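You operate a simulated robot arm through the tools that you are given. There is no shell and no other tool.

Carry out the task below with a simulated robot arm. There is one attempt and no reset: what you move stays moved.

Task
Switch the leak tester on, run a test on the reference leak, bleed and park the cup.
Fine: let the test finish; the tester stays on and the lamp stays clamped.

It is judged by the outcome, as a careful person would: the job done as asked, and still so three seconds after it is handed in. It fails if anything else is knocked over, pushed out of place, dropped, spilled or broken.

Robot
A 7-joint arm with a two-finger parallel gripper on a trunk, on a base that drives. Base frame: it is fixed to the floor where the robot stands at the start and does not move with it; the origin is under the middle of the robot, x ahead of it, y to its left, z up. Readings come in mm, rad, newtons and seconds.
Its first joint turns from -2.897 to 2.897 rad. Places, roughly: bleed button [700, 200, 1000]; cup holder [700, 400, 800]; lamp with blue band (28x12x10 cm) [500, 600, 800]; leak fixture clamp [700, 600, 1000]; leak tester [700, 200, 1100]; leak tester switch [600, 100, 1000]; reference leak [700, 100, 1200]; test button [700, 300, 1000]. Payload 3.43 kg.
The tool frame sits at the grasp point between the pads (the TCP): z along the fingers, y along the line on which they close. The tips reach 30 mm beyond it. The gripper opens to 94 mm. The fingers are 28 mm wide and 10 mm thick; the gripper's body (50 by 96 mm) begins 55 mm behind the TCP.
Orientation is that of the tool frame in the base frame, as [roll, pitch, yaw] about the fixed x, y, z axes, in that order (R = Rz(yaw) Ry(pitch) Rx(roll)). With the fingers straight down and closing along the base's y, the tool's x points along the base's -x, its y along +y and its z along -z.

Tools
- The arm moves only by the tool arm_command. Its argument "rows" is a list that holds one entry, the list of rows, each a list of 7 numbers: the opening, from 0 (shut) to 1 (fully open), then the shift along the tool's x, y, z in units of 50 mm (1.0 is 50 mm), then the turn, a rotation vector about the tool's x, y, z in units of 8 degrees (1.0 is 8 degrees). In form: [[[hand, x, y, z, wx, wy, wz], ...]]. A call has 1 to 20 rows; each row shifts and turns the commanded pose from where the row before left it, along the tool's axes as they then stand. A call with a number of a shift or a turn outside -1 to 1 is refused whole. Each row takes 0.2 s and may step no farther than 50 mm and 0.15 rad from the row before; otherwise, or with a gripper value out of range, the whole call is refused. A pose out of reach is approached as far as the arm can. The call stops where the force on the tool passes 90 N (or 10 N more than at its start, if that is more) or the arm is blocked; 0.2 s more then pass. The fingers move at their own pace (about 45 mm/s each) and stop on an object; they squeeze with about 34 N. The grip force told is the motor's: it shows also when the fingers shut on nothing. Time passes only in rows, and 0.2 s behind the last, so rows that do not move let the fingers close. The reply holds the time, the measured pose of the TCP, the force on the tool along the base axes, the opening and the grip force, in the units named above and with some noise, with the torque about the TCP (base axes, N m) and any sound that the robot's microphone picked up.
- Cameras (640 x 400 px; columns grow to the right, rows downward): "scene" is now at [34.8, 243.6, 1405]; the picture's right is [0.12, -0.99, 0.00], its down [-0.40, -0.05, -0.92] and it looks along [0.91, 0.11, -0.40] (base axes); focal length 233 px, centre (320, 200). "wrist" rides on the gripper at [76, 14, -103] in the tool frame; the picture's right is [-0.18, 0.98, 0.00], its down [-0.75, -0.14, -0.64] and it looks along [-0.63, -0.12, 0.77] (tool axes); focal length 243 px, centre (320, 200). There is no depth. A picture from a camera that has moved, and an enlarged one, comes with that camera's place and axes in the base frame and with its lens.
- grab_frame(camera): a new picture of that camera. The clock stands still meanwhile.
- drive_base(legs): drives the robot by 1 to 6 legs, each [ahead, turn to the left] in mm and rad, along the robot's own axes; the way and the turn of a leg run together, so that a leg with both is an arc; at most 1500 mm and 3.142 rad a leg. The arm and the cameras ride along, it lands a little off, and it stops where it bumps. It gives what a move gives.
- turn_head(pan, tilt): turns the head with the scene camera to pan (to the left, within 2.094 rad either way) and tilt (down, from -0.506 to 1.204), counted from straight ahead of the robot. It gives what a move gives.
- zoom(camera, box): a new picture of the part [left, top, right, bottom] of that camera's present view, enlarged. The clock stands still meanwhile.
- hand_in(): hands the job in; it is judged then, once.

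Nothing tells you exact positions but the pictures and the camera data. Unless the task says otherwise, let go and move clear before handing in.

The tools are called after "Call:" as a command line: name --argument value ..., lists and objects as JSON in quotes. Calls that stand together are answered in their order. arm_command: Moves the arm, as the interface text tells. Its arguments: {"type":"object","properties":{"rows":{"type":"array"}},"required":["rows"]} The other tools are called the same way: drive_base (legs) drives the base; turn_head (pan, tilt) turns the head that bears the scene camera; grab_frame (camera) takes a picture; zoom (camera, box) takes an enlarged picture of a part of a camera's view; hand_in () hands the job in.

At the start:

```text
t: 0.0
eef_pos: [622.6, 26.5, 1419.3]
tool_rot: [3.141, 0.001, 3.138]
contact_force: [0.6, 0.1, 0.2]
wrist_torque: [0.01, -0.02, 0.01]
finger_gap: 94.1
grip_force: 0.0
robot x, y, heading: [0.7, -4.1, -0.001]
head pan, tilt: [0.115, 0.41]
```

scene: 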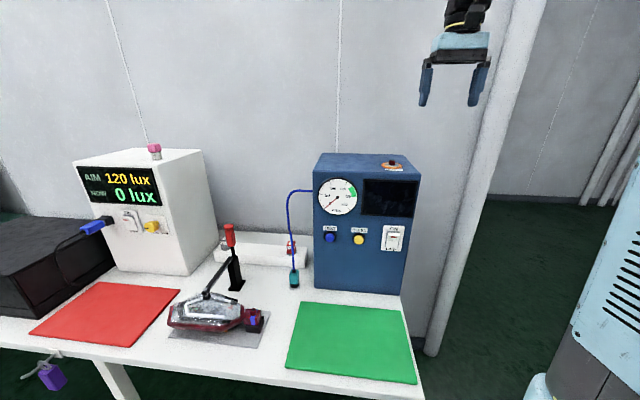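
wrist: 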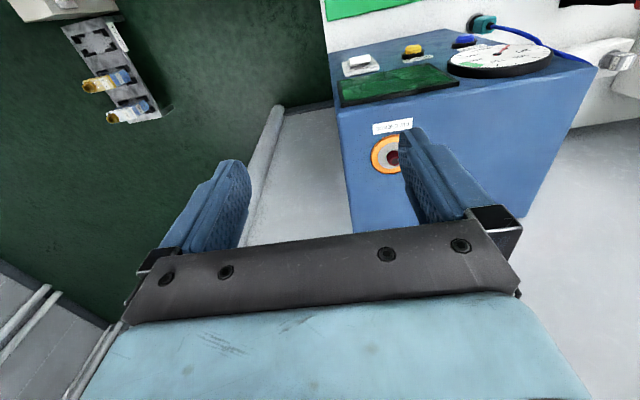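

I see a blue leak tester with a gauge, a blue button, a yellow button and a rocker switch, plus a teal cup on a hose in its holder and what looks like the reference leak on top. I'll take close-ups of these before moving.

Call:
zoom --camera "scene" --box '[270, 140, 430, 240]'

Call:
zoom --camera "scene" --box '[200, 220, 360, 320]'

Call:
zoom --camera "wrist" --box '[320, 0, 640, 200]'

Call:
zoom --camera "scene" --box '[310, 150, 420, 260]'

```text
4.00 times, centred on (350, 190) of scene
camera zoom: at [34.8, 243.6, 1405.0], right [0.12, -0.99, 0.0], down [-0.4, -0.05, -0.92], along [0.91, 0.11, -0.4], focal length 931 px, centre (200, 240)
```

zoom: 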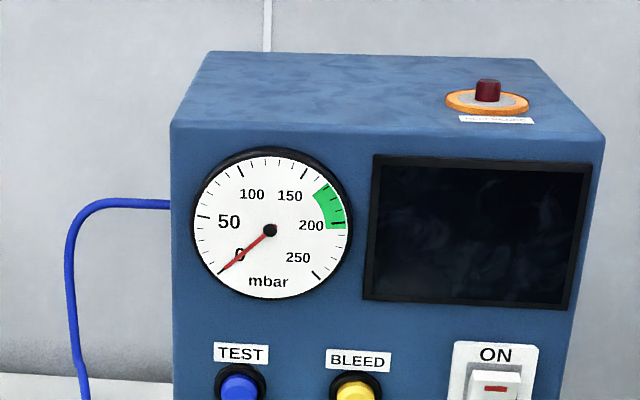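

```text
4.00 times, centred on (280, 270) of scene
camera zoom: at [34.8, 243.6, 1405.0], right [0.12, -0.99, 0.0], down [-0.4, -0.05, -0.92], along [0.91, 0.11, -0.4], focal length 931 px, centre (480, -80)
```

zoom: 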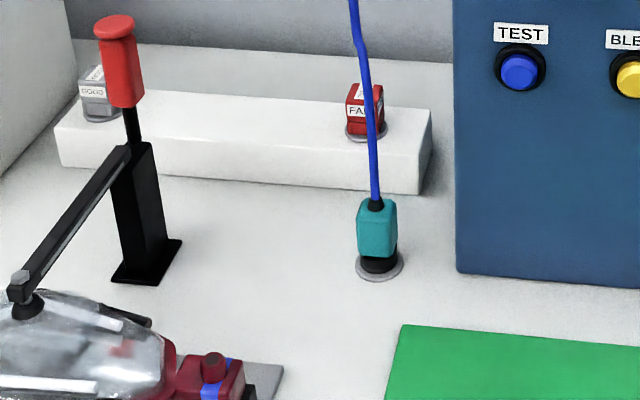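

```text
2.00 times, centred on (480, 100) of wrist
camera zoom: at [546.5, 39.9, 1521.0], right [0.19, 0.98, 0.0], down [0.75, -0.14, 0.64], along [0.63, -0.12, -0.77], focal length 485 px, centre (0, 400)
```

zoom: 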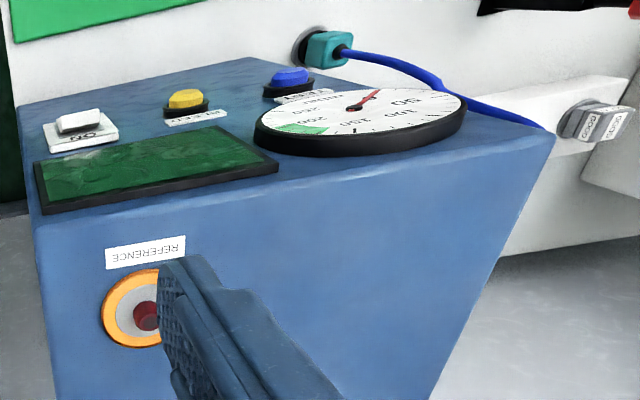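

```text
3.64 times, centred on (365, 205) of scene
camera zoom: at [34.8, 243.6, 1405.0], right [0.12, -0.99, 0.0], down [-0.4, -0.05, -0.92], along [0.91, 0.11, -0.4], focal length 846 px, centre (156, 182)
```

zoom: 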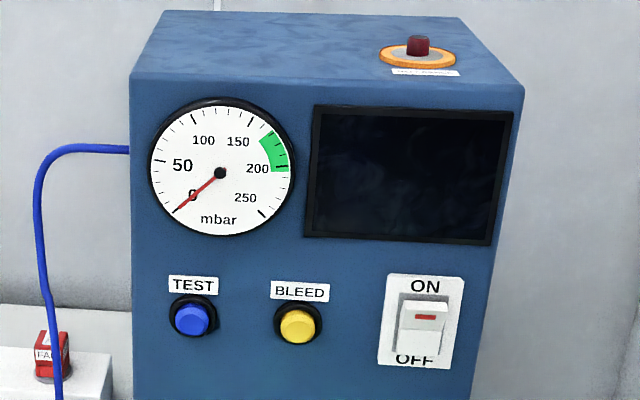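

The two views triangulate to roughly: TEST (650, 285, 1009), BLEED (650, 195, 1008), switch (645, 93, 1021), reference nub top (733, 109, 1228) and cup body (666, 408, 827). I'll back the arm off, shut the fingers and start turning the tool to point forward, so I can press the buttons.

Call:
arm_command --rows '[[[0, 1, 0, 0, 0, 0, 0], [0, 1, 0, 0, 0, 0, 0], [0, 0.5, 0.66, 0, 0, 0, 0], [0, 0, 0.66, 0, 0, 0, 0], [0, 0, 0, 0, 0, -1, 0], [0, 0, 0, 0, 0, -1, 0], [0, 0, 0, 0, 0, -1, 0], [0, 0, 0, 0, 0, -1, 0], [0, 0, 0, 0, 0, -1, 0], [0, 0, 0, 0, 0, -1, 0]]]'

Call:
grab_frame --camera "wrist"

Call:
grab_frame --camera "scene"

```text
t: 2.2
eef_pos: [498.3, 92.8, 1419.2]
tool_rot: [3.141, 0.838, 3.138]
contact_force: [0.2, -0.3, -0.2]
wrist_torque: [0.01, 0.01, -0.01]
finger_gap: 0.2
grip_force: 32.9
robot x, y, heading: [-1.1, -1.7, -0.001]
head pan, tilt: [0.115, 0.41]
```

```text
taken
camera wrist: at [371.0, 106.5, 1430.4], right [0.13, 0.98, 0.14], down [0.03, -0.14, 0.99], along [0.99, -0.12, -0.04], focal length 243 px, centre (320, 200)
```

wrist: 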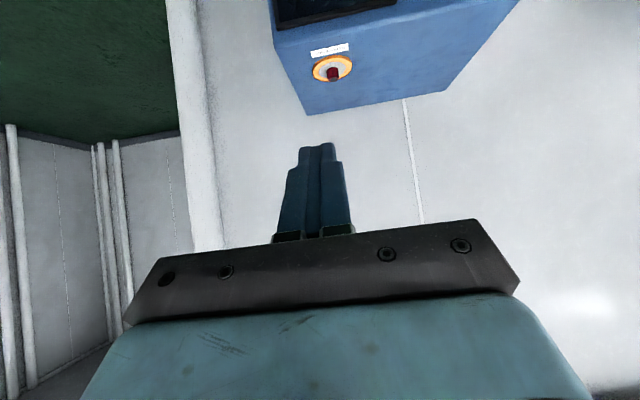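

```text
taken
camera scene: at [34.8, 243.6, 1405.0], right [0.12, -0.99, 0.0], down [-0.4, -0.05, -0.92], along [0.91, 0.11, -0.4], focal length 233 px, centre (320, 200)
```

scene: 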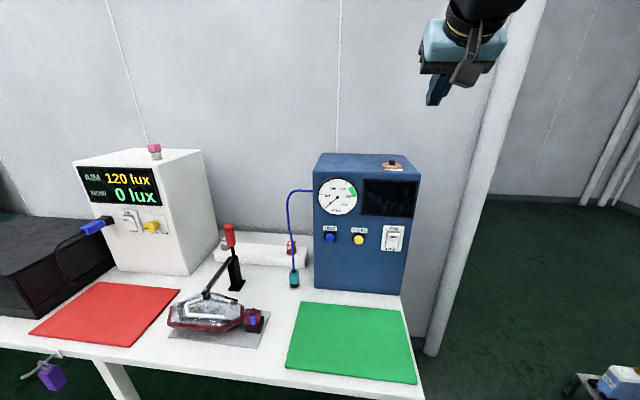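

The tool is now tilted 48° and clear of everything. I'll finish turning it horizontal and lower it in front of the switch, still well back from the panel.

Call:
arm_command --rows '[[[0, 0, 0, 0, 0, -1, 0], [0, 0, 0, 0, 0, -1, 0], [0, 0, 0, 0, 0, -1, 0], [0, 0, 0, 0, 0, -1, 0], [0, 0, 0, 0, 0, -1, 0], [0, 0, 0, 0, 0, -0.25, 0], [0, 1, 0, 0, 0, 0, 0], [0, 1, 0, 0, 0, 0, 0], [0, 1, 0, 0, 0, 0, 0], [0, 1, 0, 0, 0, 0, 0], [0, 1, 0, 0, 0, 0, 0], [0, 1, 0, 0, 0, 0, 0], [0, 1, 0, 0, 0, 0, 0]]]'

Call:
grab_frame --camera "wrist"

Call:
grab_frame --camera "scene"

```text
t: 5.0
eef_pos: [550.6, 231.6, 1228.0]
tool_rot: [2.222, 1.548, 2.408]
contact_force: [-0.2, 0.6, -0.2]
wrist_torque: [-0.02, 0.0, -0.07]
finger_gap: 0.0
grip_force: 33.0
out of reach, approached as far as the arm can: row 9, 10, 11, 12, 13
robot x, y, heading: [-1.5, -2.8, -0.001]
head pan, tilt: [0.115, 0.41]
stopped in row 13: the arm was blocked; the commanded pose is now the measured one
```

```text
taken
camera wrist: at [446.3, 226.4, 1152.6], right [-0.18, 0.96, 0.2], down [-0.59, -0.27, 0.76], along [0.79, 0.02, 0.62], focal length 243 px, centre (320, 200)
```

wrist: 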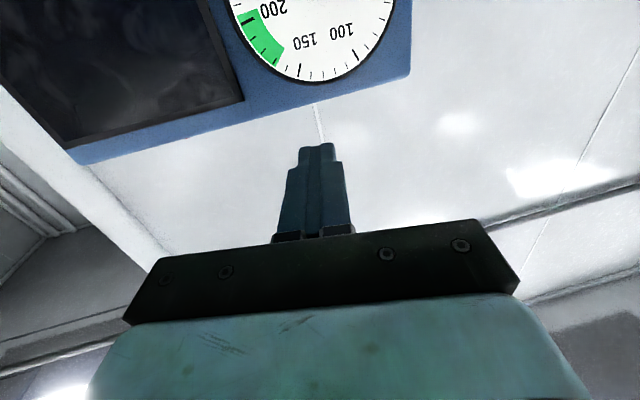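

```text
taken
camera scene: at [-44.0, 325.4, 1408.3], right [0.99, -0.15, 0.0], down [-0.05, -0.36, -0.93], along [0.14, 0.92, -0.37], focal length 233 px, centre (320, 200)
```

scene: 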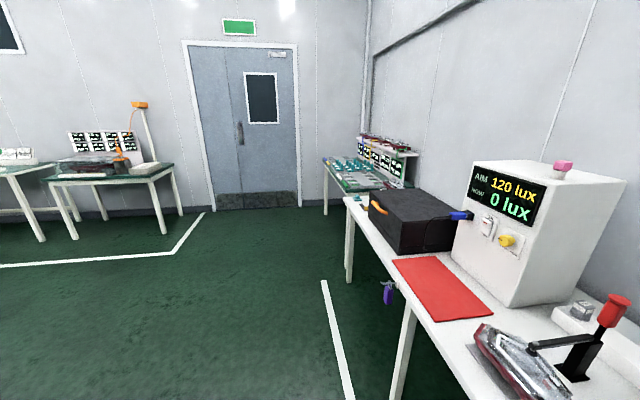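

The arm got too close in and its elbow pushed the head round in pan; the eef also ended off the commanded pose. I'll back the base off for room, then look again before going on.

Call:
drive_base --legs '[[-220, 0]]'

Call:
grab_frame --camera "scene"

Call:
grab_frame --camera "wrist"

```text
t: 6.7
eef_pos: [327.5, 230.7, 1225.6]
tool_rot: [2.277, 1.548, 2.46]
contact_force: [0.1, 0.4, 0.2]
wrist_torque: [-0.02, 0.0, -0.03]
finger_gap: 0.0
grip_force: 32.8
robot x, y, heading: [-224.0, -3.3, 0.001]
head pan, tilt: [0.115, 0.41]
```

```text
taken
camera scene: at [-270.4, 325.2, 1408.3], right [0.99, -0.12, 0.0], down [-0.04, -0.36, -0.93], along [0.11, 0.92, -0.37], focal length 233 px, centre (320, 200)
```

scene: 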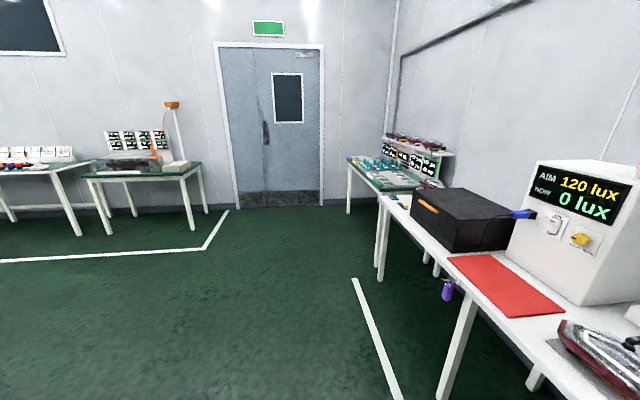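

```text
taken
camera wrist: at [223.3, 226.4, 1152.2], right [-0.18, 0.96, 0.2], down [-0.59, -0.27, 0.76], along [0.79, 0.02, 0.62], focal length 243 px, centre (320, 200)
```

wrist: 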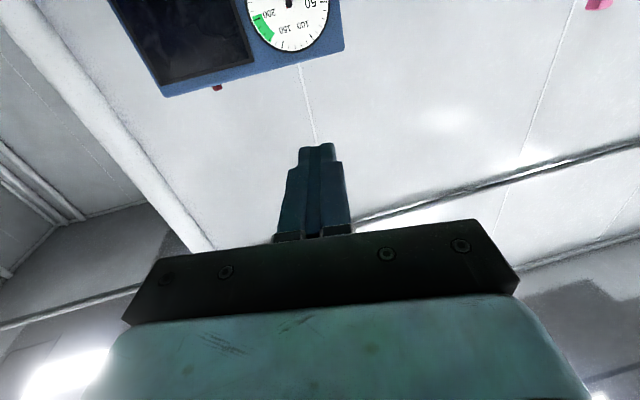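

The tool is horizontal but yawed about 10° left. I'll straighten it, reach forward towards the switch column and then lower it, staying short of the panel.

Call:
arm_command --rows '[[[0, 0, 0, 1, 0.66, 0, 0], [0, 0, 0, 1, 0.65, 0, 0], [0, 0, -0.7, 0.9, 0, 0, 0], [0, 0, -0.7, 0.7, 0, 0, 0], [0, 0, -0.9, 0, 0, 0, 0], [0, 0, -0.8, 0, 0, 0, 0]]]'

Call:
turn_head --pan 0.115 --tilt 0.41

Call:
grab_frame --camera "scene"

```text
refused: row 3 steps farther than a row can; nothing moved
```

```text
t: 7.3
eef_pos: [327.9, 232.9, 1227.8]
tool_rot: [2.241, 1.547, 2.429]
contact_force: [0.0, 0.0, 0.0]
wrist_torque: [-0.03, -0.03, -0.01]
finger_gap: 0.0
grip_force: 33.1
robot x, y, heading: [-225.5, -1.5, 0.001]
head pan, tilt: [0.115, 0.41]
```

```text
taken
camera scene: at [-266.6, 324.8, 1408.5], right [0.99, -0.15, 0.0], down [-0.06, -0.36, -0.93], along [0.14, 0.92, -0.36], focal length 233 px, centre (320, 200)
```

scene: 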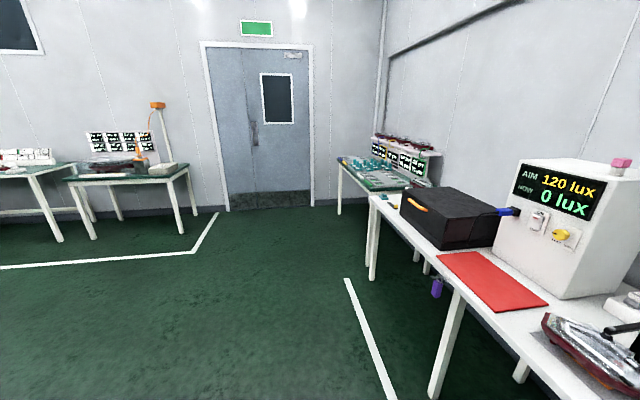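

The arm still holds the head aside, and the last call was refused only because one diagonal step was too long. I'll send the same path in shorter steps.

Call:
arm_command --rows '[[[0, 0, 0, 0.9, 0.66, 0, 0], [0, 0, 0, 0.9, 0.65, 0, 0], [0, 0, -0.6, 0.7, 0, 0, 0], [0, 0, -0.6, 0.7, 0, 0, 0], [0, 0, -0.6, 0.7, 0, 0, 0], [0, 0, -0.9, 0, 0, 0, 0]]]'

Call:
grab_frame --camera "scene"

Call:
grab_frame --camera "wrist"

```text
t: 8.7
eef_pos: [520.2, 109.3, 1220.7]
tool_rot: [2.515, 1.55, 2.52]
contact_force: [-0.8, 0.8, -1.1]
wrist_torque: [-0.03, 0.02, -0.03]
finger_gap: 0.0
grip_force: 32.7
robot x, y, heading: [-221.0, 1.7, 0.006]
head pan, tilt: [0.115, 0.41]
```

```text
taken
camera scene: at [-189.1, 244.4, 1404.9], right [0.12, -0.99, 0.0], down [-0.4, -0.05, -0.92], along [0.91, 0.11, -0.4], focal length 233 px, centre (320, 200)
```

scene: 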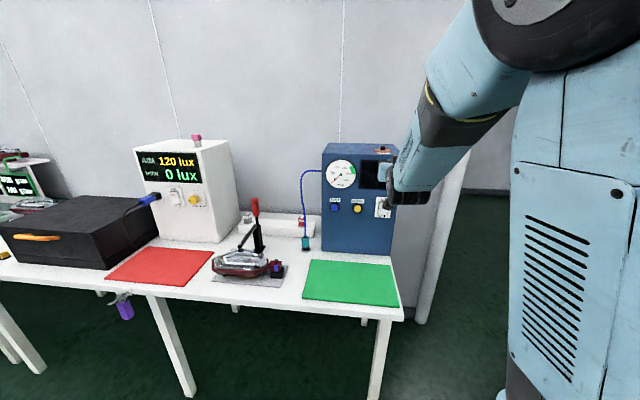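

```text
taken
camera wrist: at [415.7, 122.8, 1147.0], right [0.0, 0.98, 0.2], down [-0.63, -0.15, 0.76], along [0.78, -0.12, 0.62], focal length 243 px, centre (320, 200)
```

wrist: 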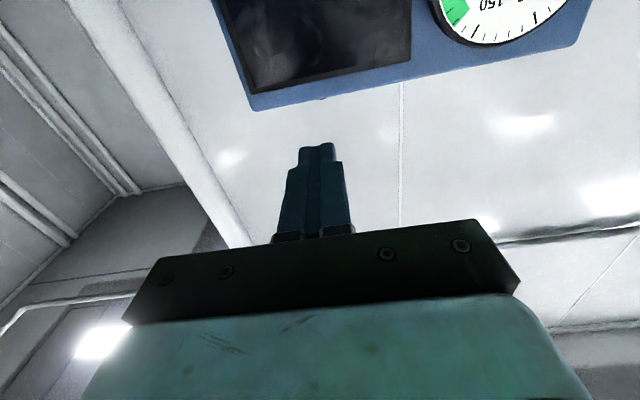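

The head has sprung back and the base is now far enough away. I'll zoom on the panel to refine the switch geometry from this second viewpoint.

Call:
zoom --camera "scene" --box '[310, 130, 410, 260]'

Call:
zoom --camera "scene" --box '[360, 185, 408, 215]'

Call:
zoom --camera "scene" --box '[240, 200, 336, 260]'

```text
3.08 times, centred on (360, 195) of scene
camera zoom: at [-189.1, 244.4, 1404.9], right [0.12, -0.99, 0.0], down [-0.4, -0.05, -0.92], along [0.91, 0.11, -0.4], focal length 716 px, centre (197, 215)
```

zoom: 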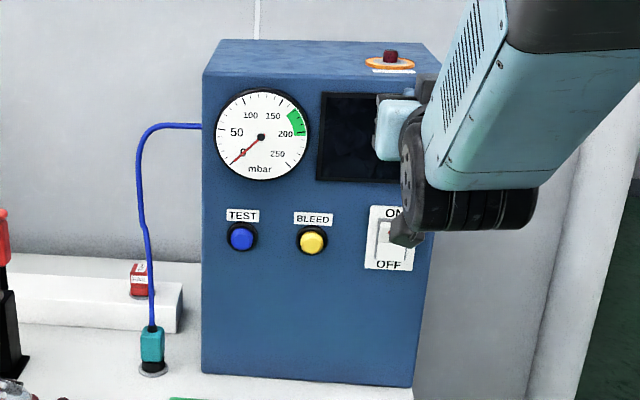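

```text
13.33 times, centred on (384, 200) of scene
camera zoom: at [-189.1, 244.4, 1404.9], right [0.12, -0.99, 0.0], down [-0.4, -0.05, -0.92], along [0.91, 0.11, -0.4], focal length 3102 px, centre (-533, 200)
```

zoom: 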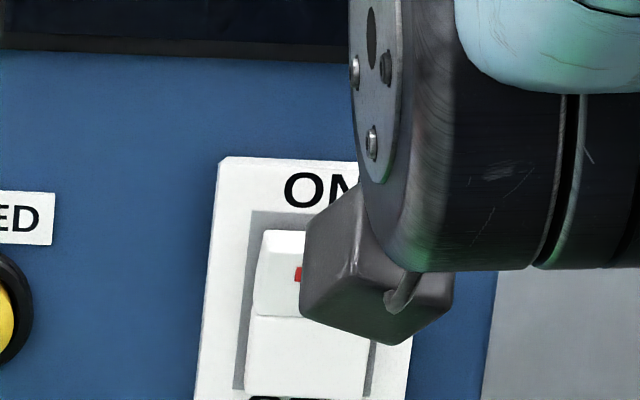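

```text
6.67 times, centred on (288, 230) of scene
camera zoom: at [-189.1, 244.4, 1404.9], right [0.12, -0.99, 0.0], down [-0.4, -0.05, -0.92], along [0.91, 0.11, -0.4], focal length 1551 px, centre (533, 0)
```

zoom: 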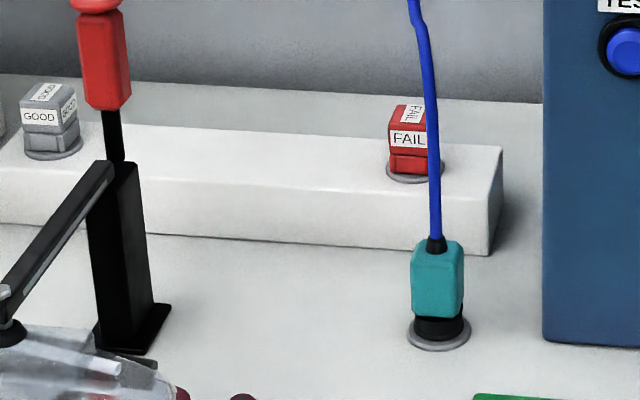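

Refined guesses: rocker upper half about (645, 97, 1031), TEST (650, 286, 1009) and BLEED (650, 197, 1009). The other tester on the left is switched on, so I'll compare its switch with this one to see which way "on" looks.

Call:
zoom --camera "scene" --box '[160, 180, 208, 210]'

Call:
arm_command --rows '[[[0, 1, -0.24, 0, 0, 0, 0], [0, 1, 0, 0, 0, 0, 0], [0, 0.6, 0, 0, 0, 0, 0]]]'

Call:
grab_frame --camera "wrist"

Call:
grab_frame --camera "scene"

```text
13.33 times, centred on (184, 195) of scene
camera zoom: at [-189.1, 244.4, 1404.9], right [0.12, -0.99, 0.0], down [-0.4, -0.05, -0.92], along [0.91, 0.11, -0.4], focal length 3102 px, centre (2133, 267)
```

zoom: 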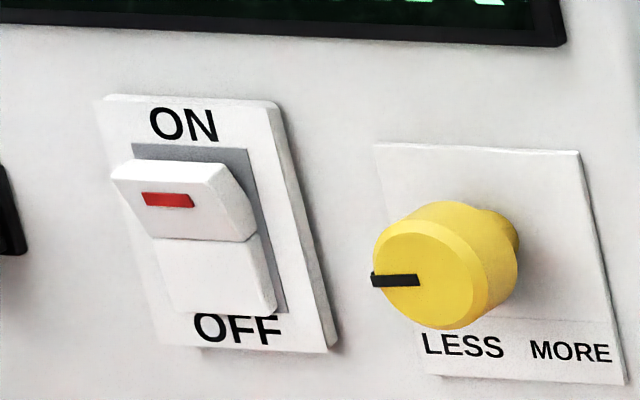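

```text
refused: row 1 steps farther than a row can; nothing moved
```

```text
taken
camera wrist: at [415.7, 122.8, 1147.0], right [0.0, 0.98, 0.2], down [-0.63, -0.15, 0.76], along [0.78, -0.12, 0.62], focal length 243 px, centre (320, 200)
```

wrist: 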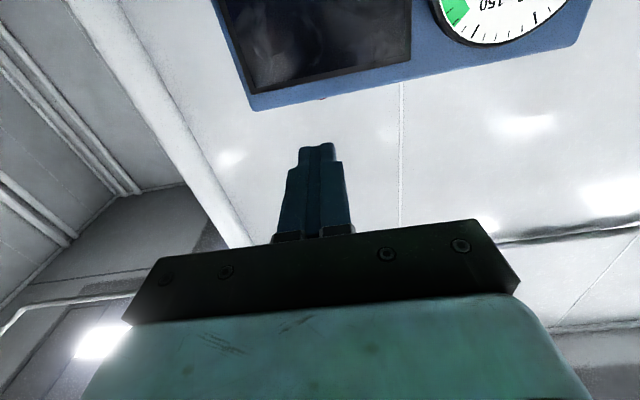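

```text
taken
camera scene: at [-189.1, 244.4, 1404.9], right [0.12, -0.99, 0.0], down [-0.4, -0.05, -0.92], along [0.91, 0.11, -0.4], focal length 233 px, centre (320, 200)
```

scene: 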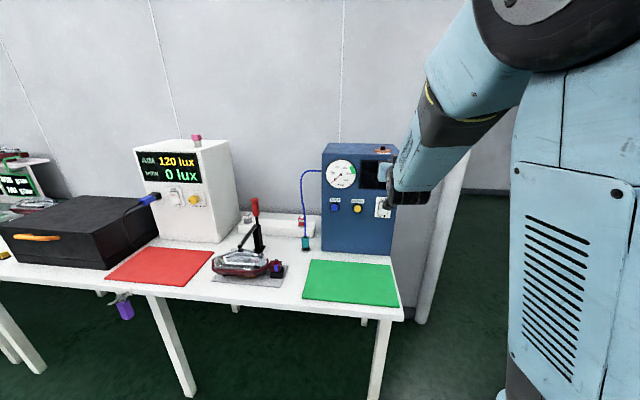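

The lamp tester's switch also has its top half standing out, with 0 lux showing, so it's probably off as well. That means pressing the ON (top) side should switch this one on. I'll lower the tool to the switch height.

Call:
arm_command --rows '[[[0, 0.9, -0.24, 0, 0, 0, 0], [0, 0.95, 0, 0, 0, 0, 0], [0, 0.95, 0, 0, 0, 0, 0], [0, 0.95, 0, 0, 0, 0, 0]]]'

Call:
grab_frame --camera "wrist"

Call:
zoom --camera "scene" --box '[310, 130, 410, 260]'

```text
t: 9.7
eef_pos: [514.7, 99.3, 1034.1]
tool_rot: [2.395, 1.548, 2.399]
contact_force: [-0.4, -0.3, 0.8]
wrist_torque: [-0.03, 0.02, 0.04]
finger_gap: 0.0
grip_force: 33.1
robot x, y, heading: [-226.1, -0.6, -0.001]
head pan, tilt: [0.115, 0.41]
```

```text
taken
camera wrist: at [411.8, 113.3, 959.5], right [0.0, 0.98, 0.2], down [-0.63, -0.15, 0.76], along [0.78, -0.13, 0.62], focal length 243 px, centre (320, 200)
```

wrist: 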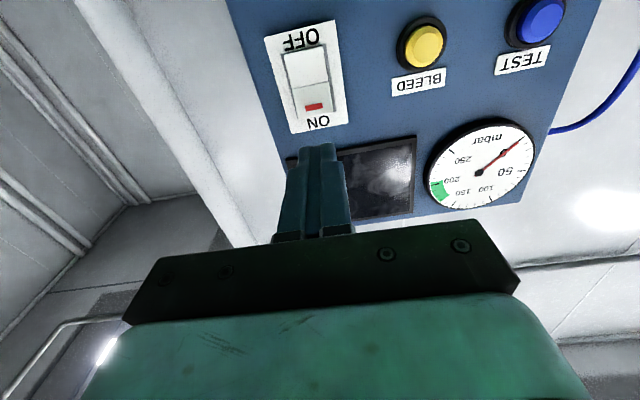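

```text
3.08 times, centred on (360, 195) of scene
camera zoom: at [-189.3, 243.3, 1405.1], right [0.12, -0.99, 0.0], down [-0.4, -0.05, -0.92], along [0.91, 0.11, -0.4], focal length 716 px, centre (197, 215)
```

zoom: 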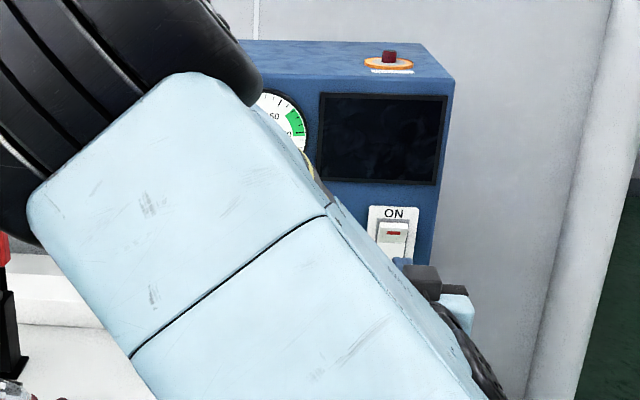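

From close up, the ON half of the rocker is at about (643, 92, 1032). I'll line up with it and advance to just short of it.

Call:
arm_command --rows '[[[0, -0.08, -0.12, 0.8, 0, 0, 0], [0, 0, 0, 0.8, 0, 0, 0], [0, 0, 0, 0, 0, 0, 0]]]'

Call:
grab_frame --camera "wrist"

Call:
grab_frame --camera "scene"

```text
t: 10.5
eef_pos: [597.2, 95.9, 1035.8]
tool_rot: [2.456, 1.549, 2.458]
contact_force: [0.6, -0.3, -0.4]
wrist_torque: [-0.01, -0.03, 0.0]
finger_gap: 0.0
grip_force: 33.4
robot x, y, heading: [-228.4, -6.2, 0.002]
head pan, tilt: [0.115, 0.41]
```

```text
taken
camera wrist: at [493.1, 109.4, 961.5], right [0.0, 0.98, 0.2], down [-0.63, -0.15, 0.76], along [0.78, -0.12, 0.62], focal length 243 px, centre (320, 200)
```

wrist: 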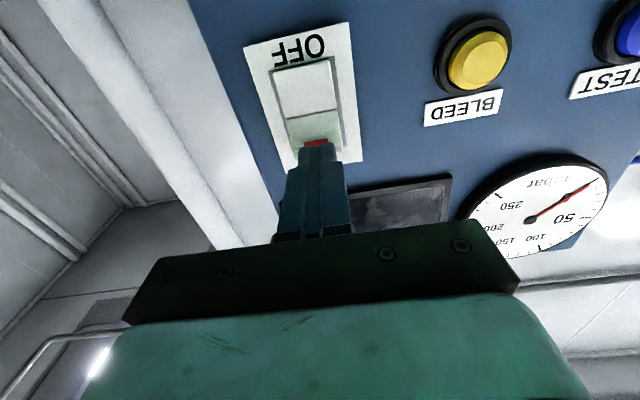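

```text
taken
camera scene: at [-188.7, 243.7, 1405.0], right [0.12, -0.99, 0.0], down [-0.4, -0.05, -0.92], along [0.91, 0.11, -0.4], focal length 233 px, centre (320, 200)
```

scene: 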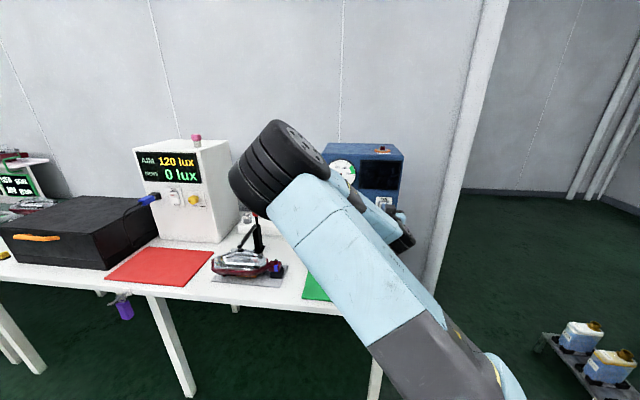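

The fingertips are lined up on the red mark of the ON half. I'll press forward in small steps.

Call:
arm_command --rows '[[[0, 0, 0, 0.1, 0, 0, 0], [0, 0, 0, 0.1, 0, 0, 0], [0, 0, 0, 0.1, 0, 0, 0], [0, 0, 0, 0.1, 0, 0, 0]]]'

Call:
zoom --camera "scene" --box '[310, 130, 410, 260]'

Call:
grab_frame --camera "wrist"

```text
t: 11.5
eef_pos: [615.6, 94.9, 1038.0]
tool_rot: [2.539, 1.55, 2.54]
contact_force: [-45.8, 2.9, -2.1]
wrist_torque: [-0.06, 0.71, -0.02]
finger_gap: 0.1
grip_force: 33.5
robot x, y, heading: [-219.9, -4.6, 0.003]
head pan, tilt: [0.115, 0.41]
```

```text
3.08 times, centred on (360, 195) of scene
camera zoom: at [-191.3, 243.8, 1405.1], right [0.12, -0.99, 0.0], down [-0.39, -0.05, -0.92], along [0.91, 0.11, -0.4], focal length 716 px, centre (197, 215)
```

zoom: 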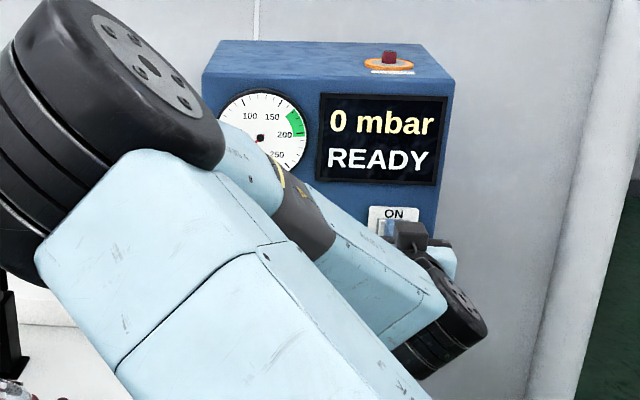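

```text
taken
camera wrist: at [512.5, 108.5, 962.5], right [0.0, 0.98, 0.2], down [-0.63, -0.15, 0.76], along [0.78, -0.12, 0.61], focal length 243 px, centre (320, 200)
```

wrist: 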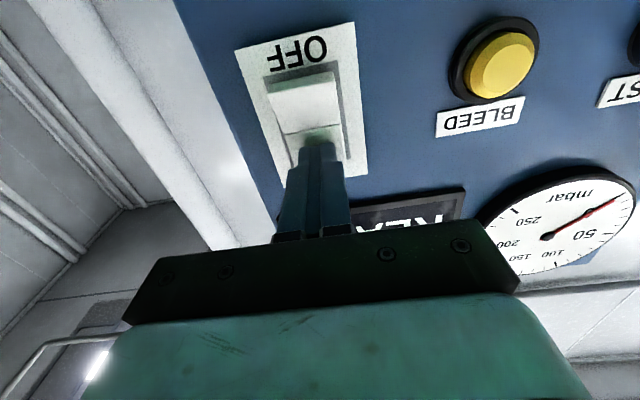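

The screen now reads "0 mbar READY", so the tester is on. I'll retract, raise and tilt the tool to about 45° for taking the cup.

Call:
arm_command --rows '[[[0, 0, 0, -0.5, 0, 0, 0], [0, 0, 0, -0.9, 0, 0, 0], [0, 0, 0, -0.9, 0, 0, 0], [0, -0.5, 0, 0, 0, 1, 0], [0, 0, 0, 0, 0, 1, 0], [0, 0, 0, 0, 0, 1, 0], [0, 0, 0, 0, 0, 1, 0], [0, 0, 0, 0, 0, 1, 0]]]'

Call:
grab_frame --camera "scene"

Call:
grab_frame --camera "wrist"

```text
t: 13.3
eef_pos: [504.6, 93.7, 1063.0]
tool_rot: [3.122, 0.853, 3.131]
contact_force: [-1.0, 0.2, 0.0]
wrist_torque: [-0.03, -0.04, -0.04]
finger_gap: 0.0
grip_force: 32.9
robot x, y, heading: [-220.4, -4.7, 0.005]
head pan, tilt: [0.115, 0.41]
```

```text
taken
camera scene: at [-188.9, 244.3, 1404.9], right [0.12, -0.99, 0.0], down [-0.4, -0.05, -0.92], along [0.91, 0.11, -0.4], focal length 233 px, centre (320, 200)
```

scene: 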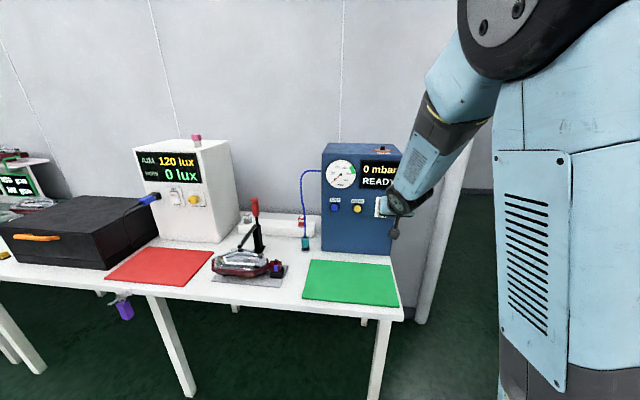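

```text
taken
camera wrist: at [377.4, 106.9, 1073.9], right [0.12, 0.98, 0.15], down [0.01, -0.15, 0.99], along [0.99, -0.11, -0.03], focal length 243 px, centre (320, 200)
```

wrist: 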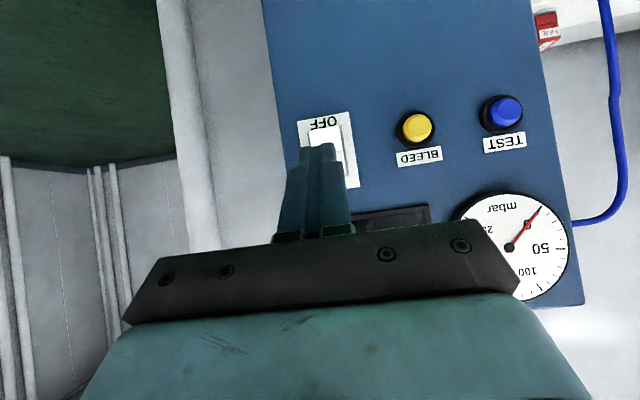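

The elbow is up now and the view is clear. Buttons refine to TEST (650, 282, 1005) and BLEED (650, 193, 1005). Next I'll slide left over to the cup, opening the gripper part way.

Call:
arm_command --rows '[[[0.3, 0, 0.9, 0, 0, 0, 0], [0.7, 0, 0.9, 0, 0, 0, 0], [0.7, 0, 0.9, 0, 0, 0, 0], [0.7, 0, 0.9, 0, 0, 0, 0], [0.7, 0, 0.9, 0, 0, 0, 0], [0.7, 0, 0.9, 0, 0, 0, 0], [0.7, 0, 0.88, 0, 0, 0, 0], [0.7, 0, 0, 0, 0, 0, 0]]]'

Call:
grab_frame --camera "scene"

Call:
grab_frame --camera "wrist"

```text
t: 15.1
eef_pos: [502.2, 407.4, 1068.2]
tool_rot: [3.122, 0.856, 3.13]
contact_force: [-0.6, -1.0, 0.0]
wrist_torque: [0.04, 0.0, 0.01]
finger_gap: 65.7
grip_force: 0.2
robot x, y, heading: [-224.5, -5.0, -0.004]
head pan, tilt: [0.115, 0.41]
```

```text
taken
camera scene: at [-188.8, 243.6, 1405.1], right [0.12, -0.99, 0.0], down [-0.4, -0.05, -0.92], along [0.91, 0.11, -0.4], focal length 233 px, centre (320, 200)
```

scene: 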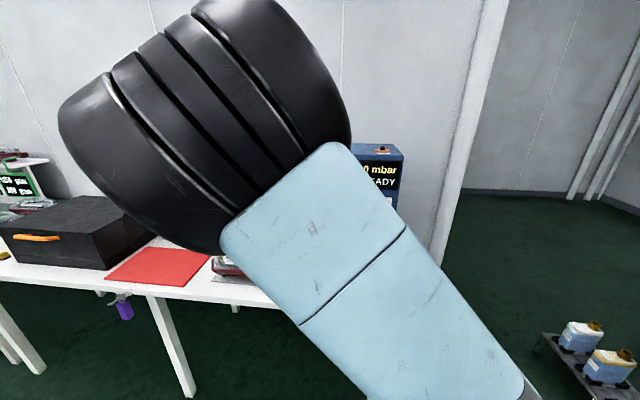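

```text
taken
camera wrist: at [375.1, 420.3, 1077.6], right [0.12, 0.98, 0.15], down [0.01, -0.15, 0.99], along [0.99, -0.11, -0.03], focal length 243 px, centre (320, 200)
```

wrist: 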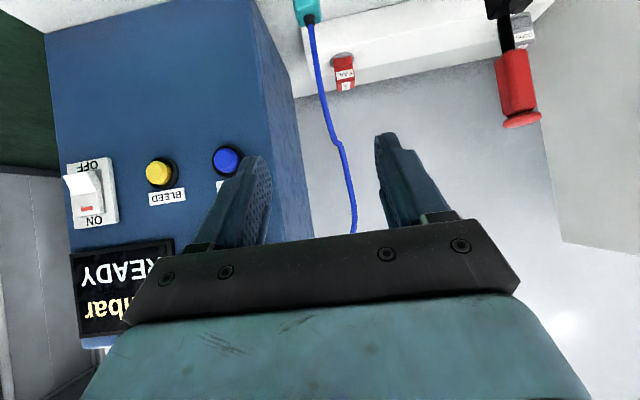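

The cup is seen at about (666, 407, 830), with the hose rising between the fingers' lane. I'll move diagonally down and forward to a pre-grasp point.

Call:
arm_command --rows '[[[0.7, 0.37, 0, 0.86, 0, 0, 0], [0.7, 0.37, 0, 0.86, 0, 0, 0], [0.7, 0.37, 0, 0.86, 0, 0, 0], [0.7, 0.37, 0, 0.86, 0, 0, 0], [0.7, 0, 0, 0, 0, 0, 0]]]'

Call:
grab_frame --camera "scene"

Call:
grab_frame --camera "wrist"

```text
t: 16.3
eef_pos: [585.4, 410.9, 900.6]
tool_rot: [3.121, 0.855, 3.129]
contact_force: [0.4, -0.4, -0.3]
wrist_torque: [0.01, 0.01, 0.01]
finger_gap: 65.9
grip_force: 0.1
robot x, y, heading: [-223.8, -3.1, 0.004]
head pan, tilt: [0.115, 0.41]
```

```text
taken
camera scene: at [-188.8, 243.7, 1405.0], right [0.12, -0.99, 0.0], down [-0.4, -0.05, -0.92], along [0.91, 0.11, -0.4], focal length 233 px, centre (320, 200)
```

scene: 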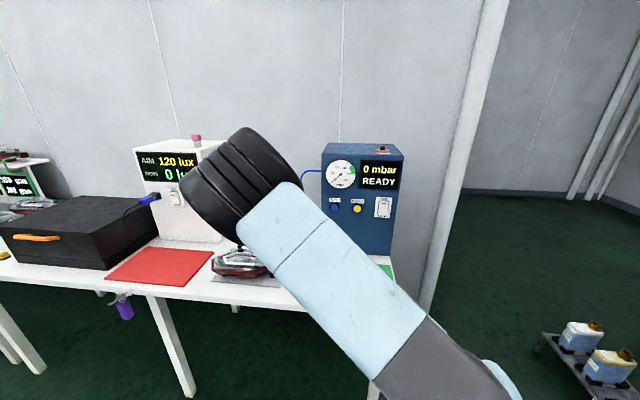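

```text
taken
camera wrist: at [457.9, 424.1, 910.2], right [0.12, 0.98, 0.15], down [0.01, -0.15, 0.99], along [0.99, -0.11, -0.03], focal length 243 px, centre (320, 200)
```

wrist: 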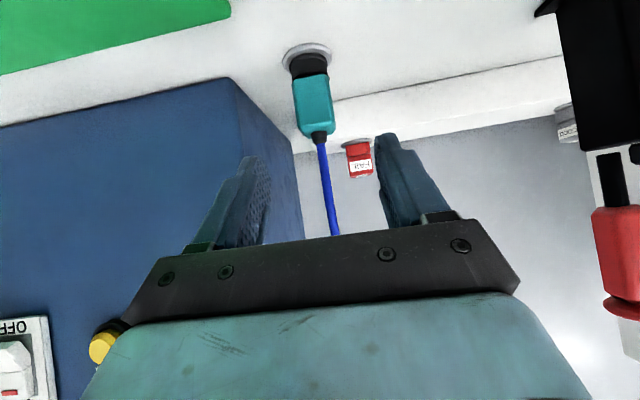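

The cup stands upright at about (667, 408, 780–848), right on the tool's axis. I'll advance part way along the axis and check alignment.

Call:
arm_command --rows '[[[0.7, 0, -0.05, 0.7, 0, 0, 0], [0.7, 0, 0, 0.7, 0, 0, 0], [0.7, 0, 0, 0, 0, 0, 0]]]'

Call:
grab_frame --camera "wrist"

Call:
zoom --camera "scene" --box '[240, 180, 340, 260]'

```text
t: 17.1
eef_pos: [638.7, 409.3, 853.6]
tool_rot: [3.119, 0.856, 3.13]
contact_force: [-0.6, 0.3, 0.0]
wrist_torque: [0.03, 0.0, -0.01]
finger_gap: 66.0
grip_force: 0.1
robot x, y, heading: [-224.6, -3.4, 0.002]
head pan, tilt: [0.115, 0.41]
```

```text
taken
camera wrist: at [511.4, 422.9, 862.8], right [0.12, 0.98, 0.15], down [0.01, -0.15, 0.99], along [0.99, -0.11, -0.03], focal length 243 px, centre (320, 200)
```

wrist: 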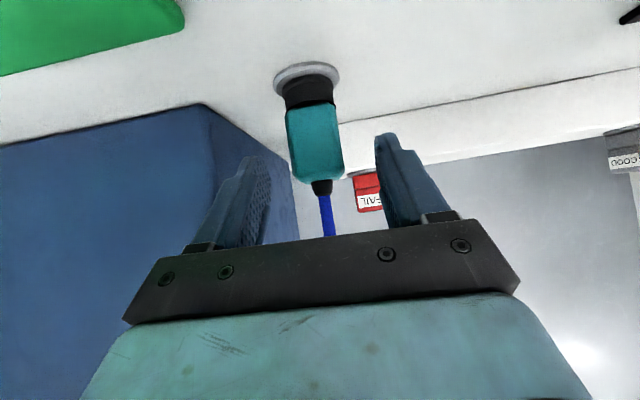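

```text
5.00 times, centred on (290, 220) of scene
camera zoom: at [-188.7, 243.7, 1405.0], right [0.12, -0.99, 0.0], down [-0.4, -0.05, -0.92], along [0.91, 0.11, -0.4], focal length 1163 px, centre (470, 100)
```

zoom: 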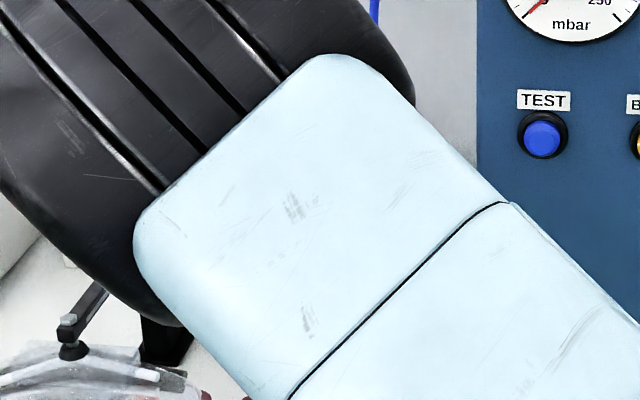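

The cup is centred between the fingers. I'll advance the last ~34 mm and close on the teal body.

Call:
arm_command --rows '[[[0.7, 0.06, 0, 0.35, 0, 0, 0], [0.7, 0, 0, 0.35, 0, 0, 0], [0.7, 0, 0, 0, 0, 0, 0]]]'

Call:
grab_frame --camera "wrist"

```text
t: 17.9
eef_pos: [661.6, 408.6, 828.6]
tool_rot: [3.121, 0.854, 3.128]
contact_force: [0.4, 0.1, 0.0]
wrist_torque: [-0.03, -0.06, 0.02]
finger_gap: 65.8
grip_force: 0.0
robot x, y, heading: [-222.9, -2.9, 0.004]
head pan, tilt: [0.115, 0.41]
```

```text
taken
camera wrist: at [534.6, 422.1, 838.4], right [0.12, 0.98, 0.15], down [0.01, -0.16, 0.99], along [0.99, -0.12, -0.03], focal length 243 px, centre (320, 200)
```

wrist: 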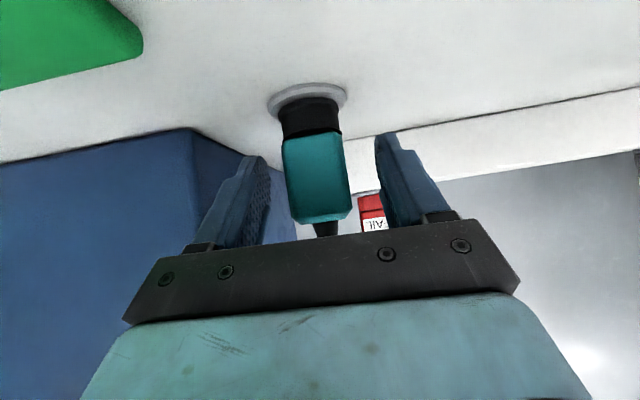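

Alignment looks good, so I'll close the gripper on the cup.

Call:
arm_command --rows '[[[0.5, 0, 0, 0, 0, 0, 0], [0, 0, 0, 0, 0, 0, 0], [0, 0, 0, 0, 0, 0, 0], [0, 0, 0, 0, 0, 0, 0], [0, 0, 0, 0, 0, 0, 0]]]'

Call:
grab_frame --camera "wrist"

```text
t: 19.1
eef_pos: [661.1, 409.0, 827.8]
tool_rot: [3.121, 0.855, 3.13]
contact_force: [-1.3, -1.8, 1.2]
wrist_torque: [-0.13, 0.03, -0.02]
finger_gap: 35.4
grip_force: 34.3
robot x, y, heading: [-220.9, -5.9, -0.0]
head pan, tilt: [0.115, 0.41]
```

```text
taken
camera wrist: at [534.5, 421.9, 838.5], right [0.12, 0.98, 0.15], down [0.01, -0.15, 0.99], along [0.99, -0.12, -0.03], focal length 243 px, centre (320, 200)
```

wrist: 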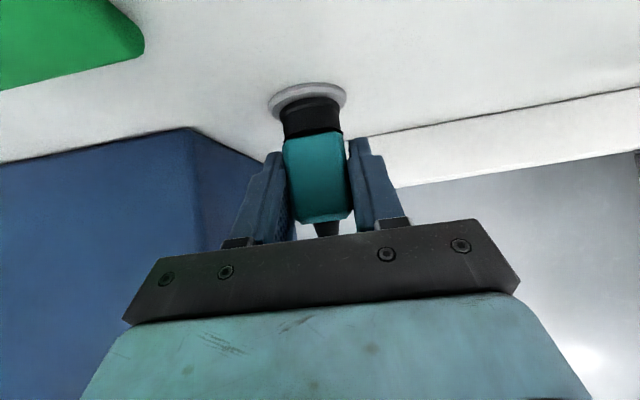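

The cup is gripped (35.4 mm). I note the parked pose as TCP (661.3, 408.8, 828). Next I'll lift straight up gently and check.

Call:
arm_command --rows '[[[0, -0.3, 0, -0.26, 0, 0, 0], [0, -0.45, 0, -0.39, 0, 0, 0], [0, -0.7, 0, -0.61, 0, 0, 0], [0, 0, 0, 0, 0, 0, 0]]]'

Call:
grab_frame --camera "wrist"

Call:
grab_frame --camera "scene"

```text
t: 20.1
eef_pos: [662.4, 407.7, 922.9]
tool_rot: [3.121, 0.856, 3.129]
contact_force: [0.3, 0.0, -1.9]
wrist_torque: [-0.02, -0.03, -0.01]
finger_gap: 35.7
grip_force: 34.4
robot x, y, heading: [-224.3, -5.6, 0.003]
head pan, tilt: [0.115, 0.41]
```

```text
taken
camera wrist: at [535.6, 420.4, 932.7], right [0.12, 0.98, 0.15], down [0.01, -0.15, 0.99], along [0.99, -0.12, -0.03], focal length 243 px, centre (320, 200)
```

wrist: 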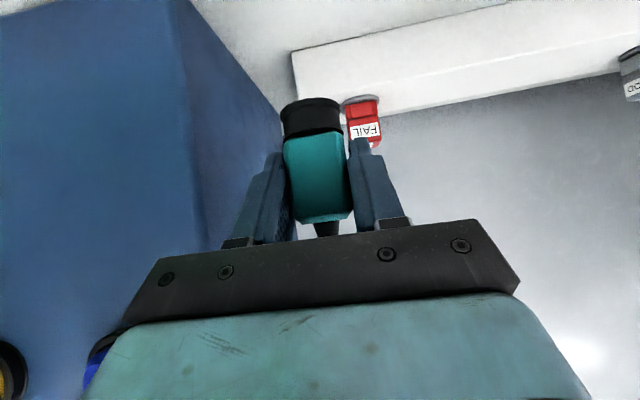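

```text
taken
camera scene: at [-188.5, 243.8, 1405.0], right [0.12, -0.99, 0.0], down [-0.4, -0.05, -0.92], along [0.91, 0.11, -0.4], focal length 233 px, centre (320, 200)
```

scene: 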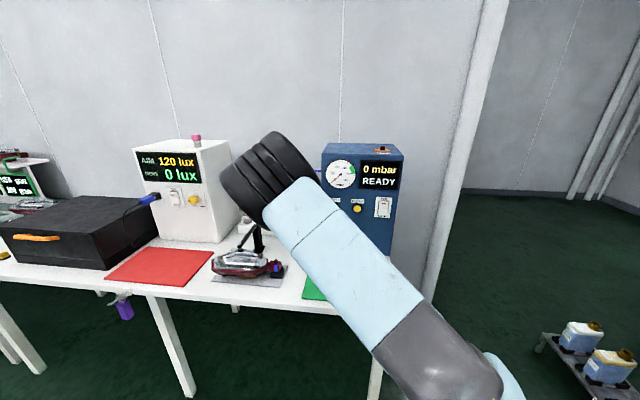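

The cup came free cleanly and hangs upright. I'll raise it straight up beside the tester in two stages, checking reach and the hose.

Call:
arm_command --rows '[[[0, -0.7, 0, -0.61, 0, 0, 0], [0, -0.7, 0, -0.61, 0, 0, 0], [0, -0.7, 0, -0.61, 0, 0, 0], [0, -0.7, 0, -0.61, 0, 0, 0], [0, 0, 0, 0, 0, 0, 0]]]'

Call:
grab_frame --camera "wrist"

Call:
grab_frame --camera "scene"

```text
t: 21.3
eef_pos: [662.9, 403.7, 1111.6]
tool_rot: [3.122, 0.856, 3.13]
contact_force: [-0.7, 0.1, -0.7]
wrist_torque: [-0.02, 0.04, 0.0]
finger_gap: 35.6
grip_force: 33.9
robot x, y, heading: [-225.7, -0.8, 0.004]
head pan, tilt: [0.115, 0.41]
```

```text
taken
camera wrist: at [535.3, 417.4, 1121.1], right [0.12, 0.98, 0.15], down [0.01, -0.15, 0.99], along [0.99, -0.11, -0.03], focal length 243 px, centre (320, 200)
```

wrist: 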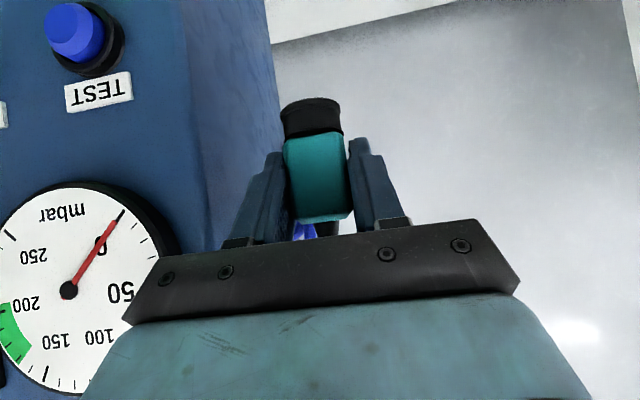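

```text
taken
camera scene: at [-188.6, 243.8, 1405.0], right [0.12, -0.99, 0.0], down [-0.4, -0.05, -0.92], along [0.91, 0.11, -0.4], focal length 233 px, centre (320, 200)
```

scene: 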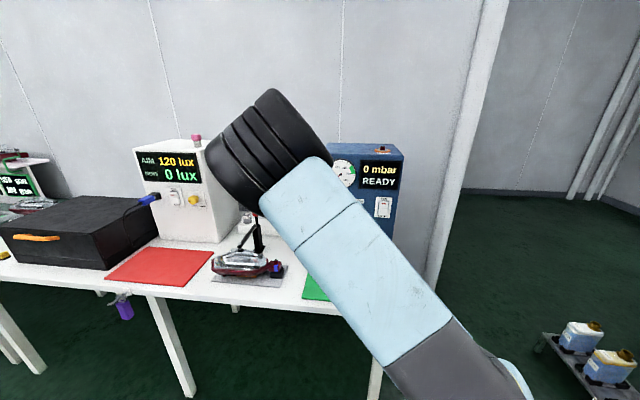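

That went smoothly. I'll keep raising to about z 1335, above the tester's top.

Call:
arm_command --rows '[[[0, -0.7, 0.05, -0.61, 0, 0, 0], [0, -0.7, 0.05, -0.61, 0, 0, 0], [0, -0.7, 0.05, -0.61, 0, 0, 0], [0, -0.7, 0.0, -0.61, 0, 0, 0], [0, -0.6, 0, -0.52, 0, 0, 0], [0, 0, 0, 0, 0, 0, 0]]]'

Call:
grab_frame --camera "wrist"

Call:
grab_frame --camera "scene"

```text
t: 22.7
eef_pos: [662.4, 409.7, 1335.2]
tool_rot: [3.12, 0.856, 3.129]
contact_force: [1.4, -0.1, -0.7]
wrist_torque: [0.02, 0.02, -0.03]
finger_gap: 35.8
grip_force: 33.7
robot x, y, heading: [-222.4, -2.2, 0.005]
head pan, tilt: [0.115, 0.41]
```

```text
taken
camera wrist: at [534.5, 422.7, 1345.8], right [0.12, 0.98, 0.15], down [0.01, -0.15, 0.99], along [0.99, -0.11, -0.03], focal length 243 px, centre (320, 200)
```

wrist: 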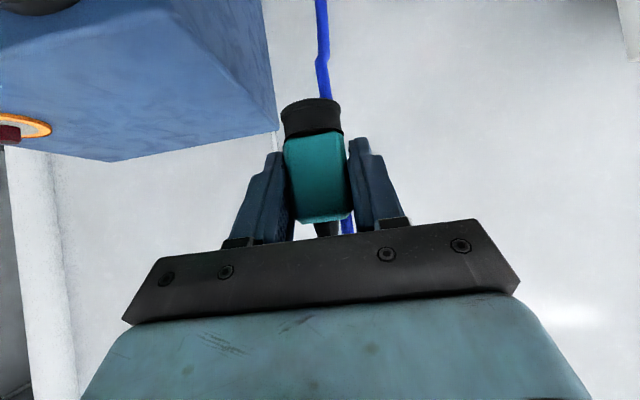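

```text
taken
camera scene: at [-188.7, 243.8, 1405.0], right [0.12, -0.99, 0.0], down [-0.4, -0.05, -0.92], along [0.91, 0.11, -0.4], focal length 233 px, centre (320, 200)
```

scene: 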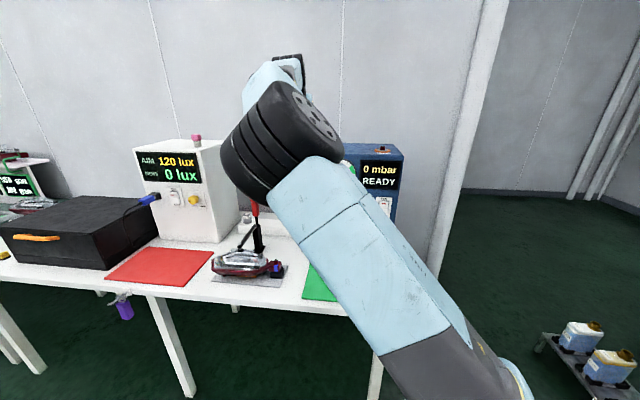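

The cup is now well above the tester top and the reference leak appears at about (729, 112, 1230). I'll move right over the tester towards it, staying in front.

Call:
arm_command --rows '[[[0, 0, -0.9, 0, 0, 0, 0], [0, 0, -0.9, 0, 0, 0, 0], [0, 0, -0.9, 0, 0, 0, 0], [0, 0, -0.9, 0, 0, 0, 0], [0, 0, -0.9, 0, 0, 0, 0], [0, 0, -0.9, 0, 0, 0, 0], [0, 0, -0.5, 0, 0, 0, 0], [0, 0, 0, 0, 0, 0, 0]]]'

Call:
grab_frame --camera "wrist"

Call:
grab_frame --camera "scene"

```text
t: 24.5
eef_pos: [663.7, 114.0, 1330.4]
tool_rot: [3.12, 0.855, 3.129]
contact_force: [-0.1, 0.3, -0.7]
wrist_torque: [-0.02, -0.04, 0.03]
finger_gap: 35.7
grip_force: 34.3
robot x, y, heading: [-221.7, -3.2, -0.002]
head pan, tilt: [0.115, 0.41]
```

```text
taken
camera wrist: at [536.1, 126.7, 1340.0], right [0.12, 0.98, 0.15], down [0.01, -0.15, 0.99], along [0.99, -0.11, -0.03], focal length 243 px, centre (320, 200)
```

wrist: 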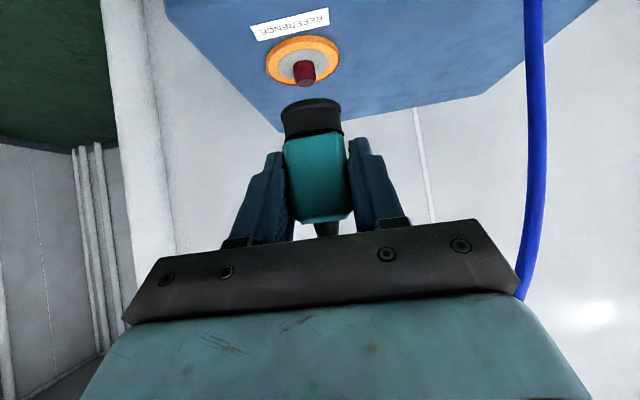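

```text
taken
camera scene: at [-188.7, 243.8, 1405.0], right [0.12, -0.99, 0.0], down [-0.4, -0.05, -0.92], along [0.91, 0.11, -0.4], focal length 233 px, centre (320, 200)
```

scene: 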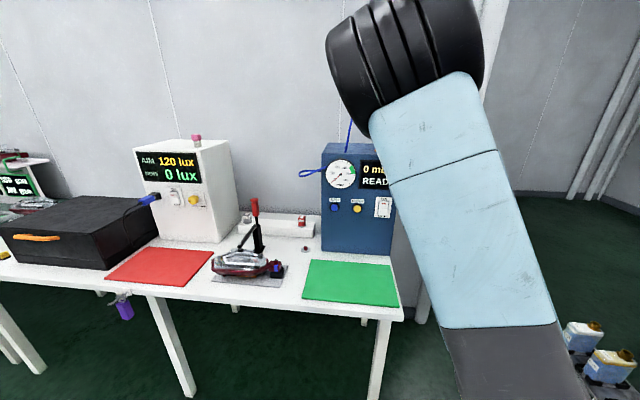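

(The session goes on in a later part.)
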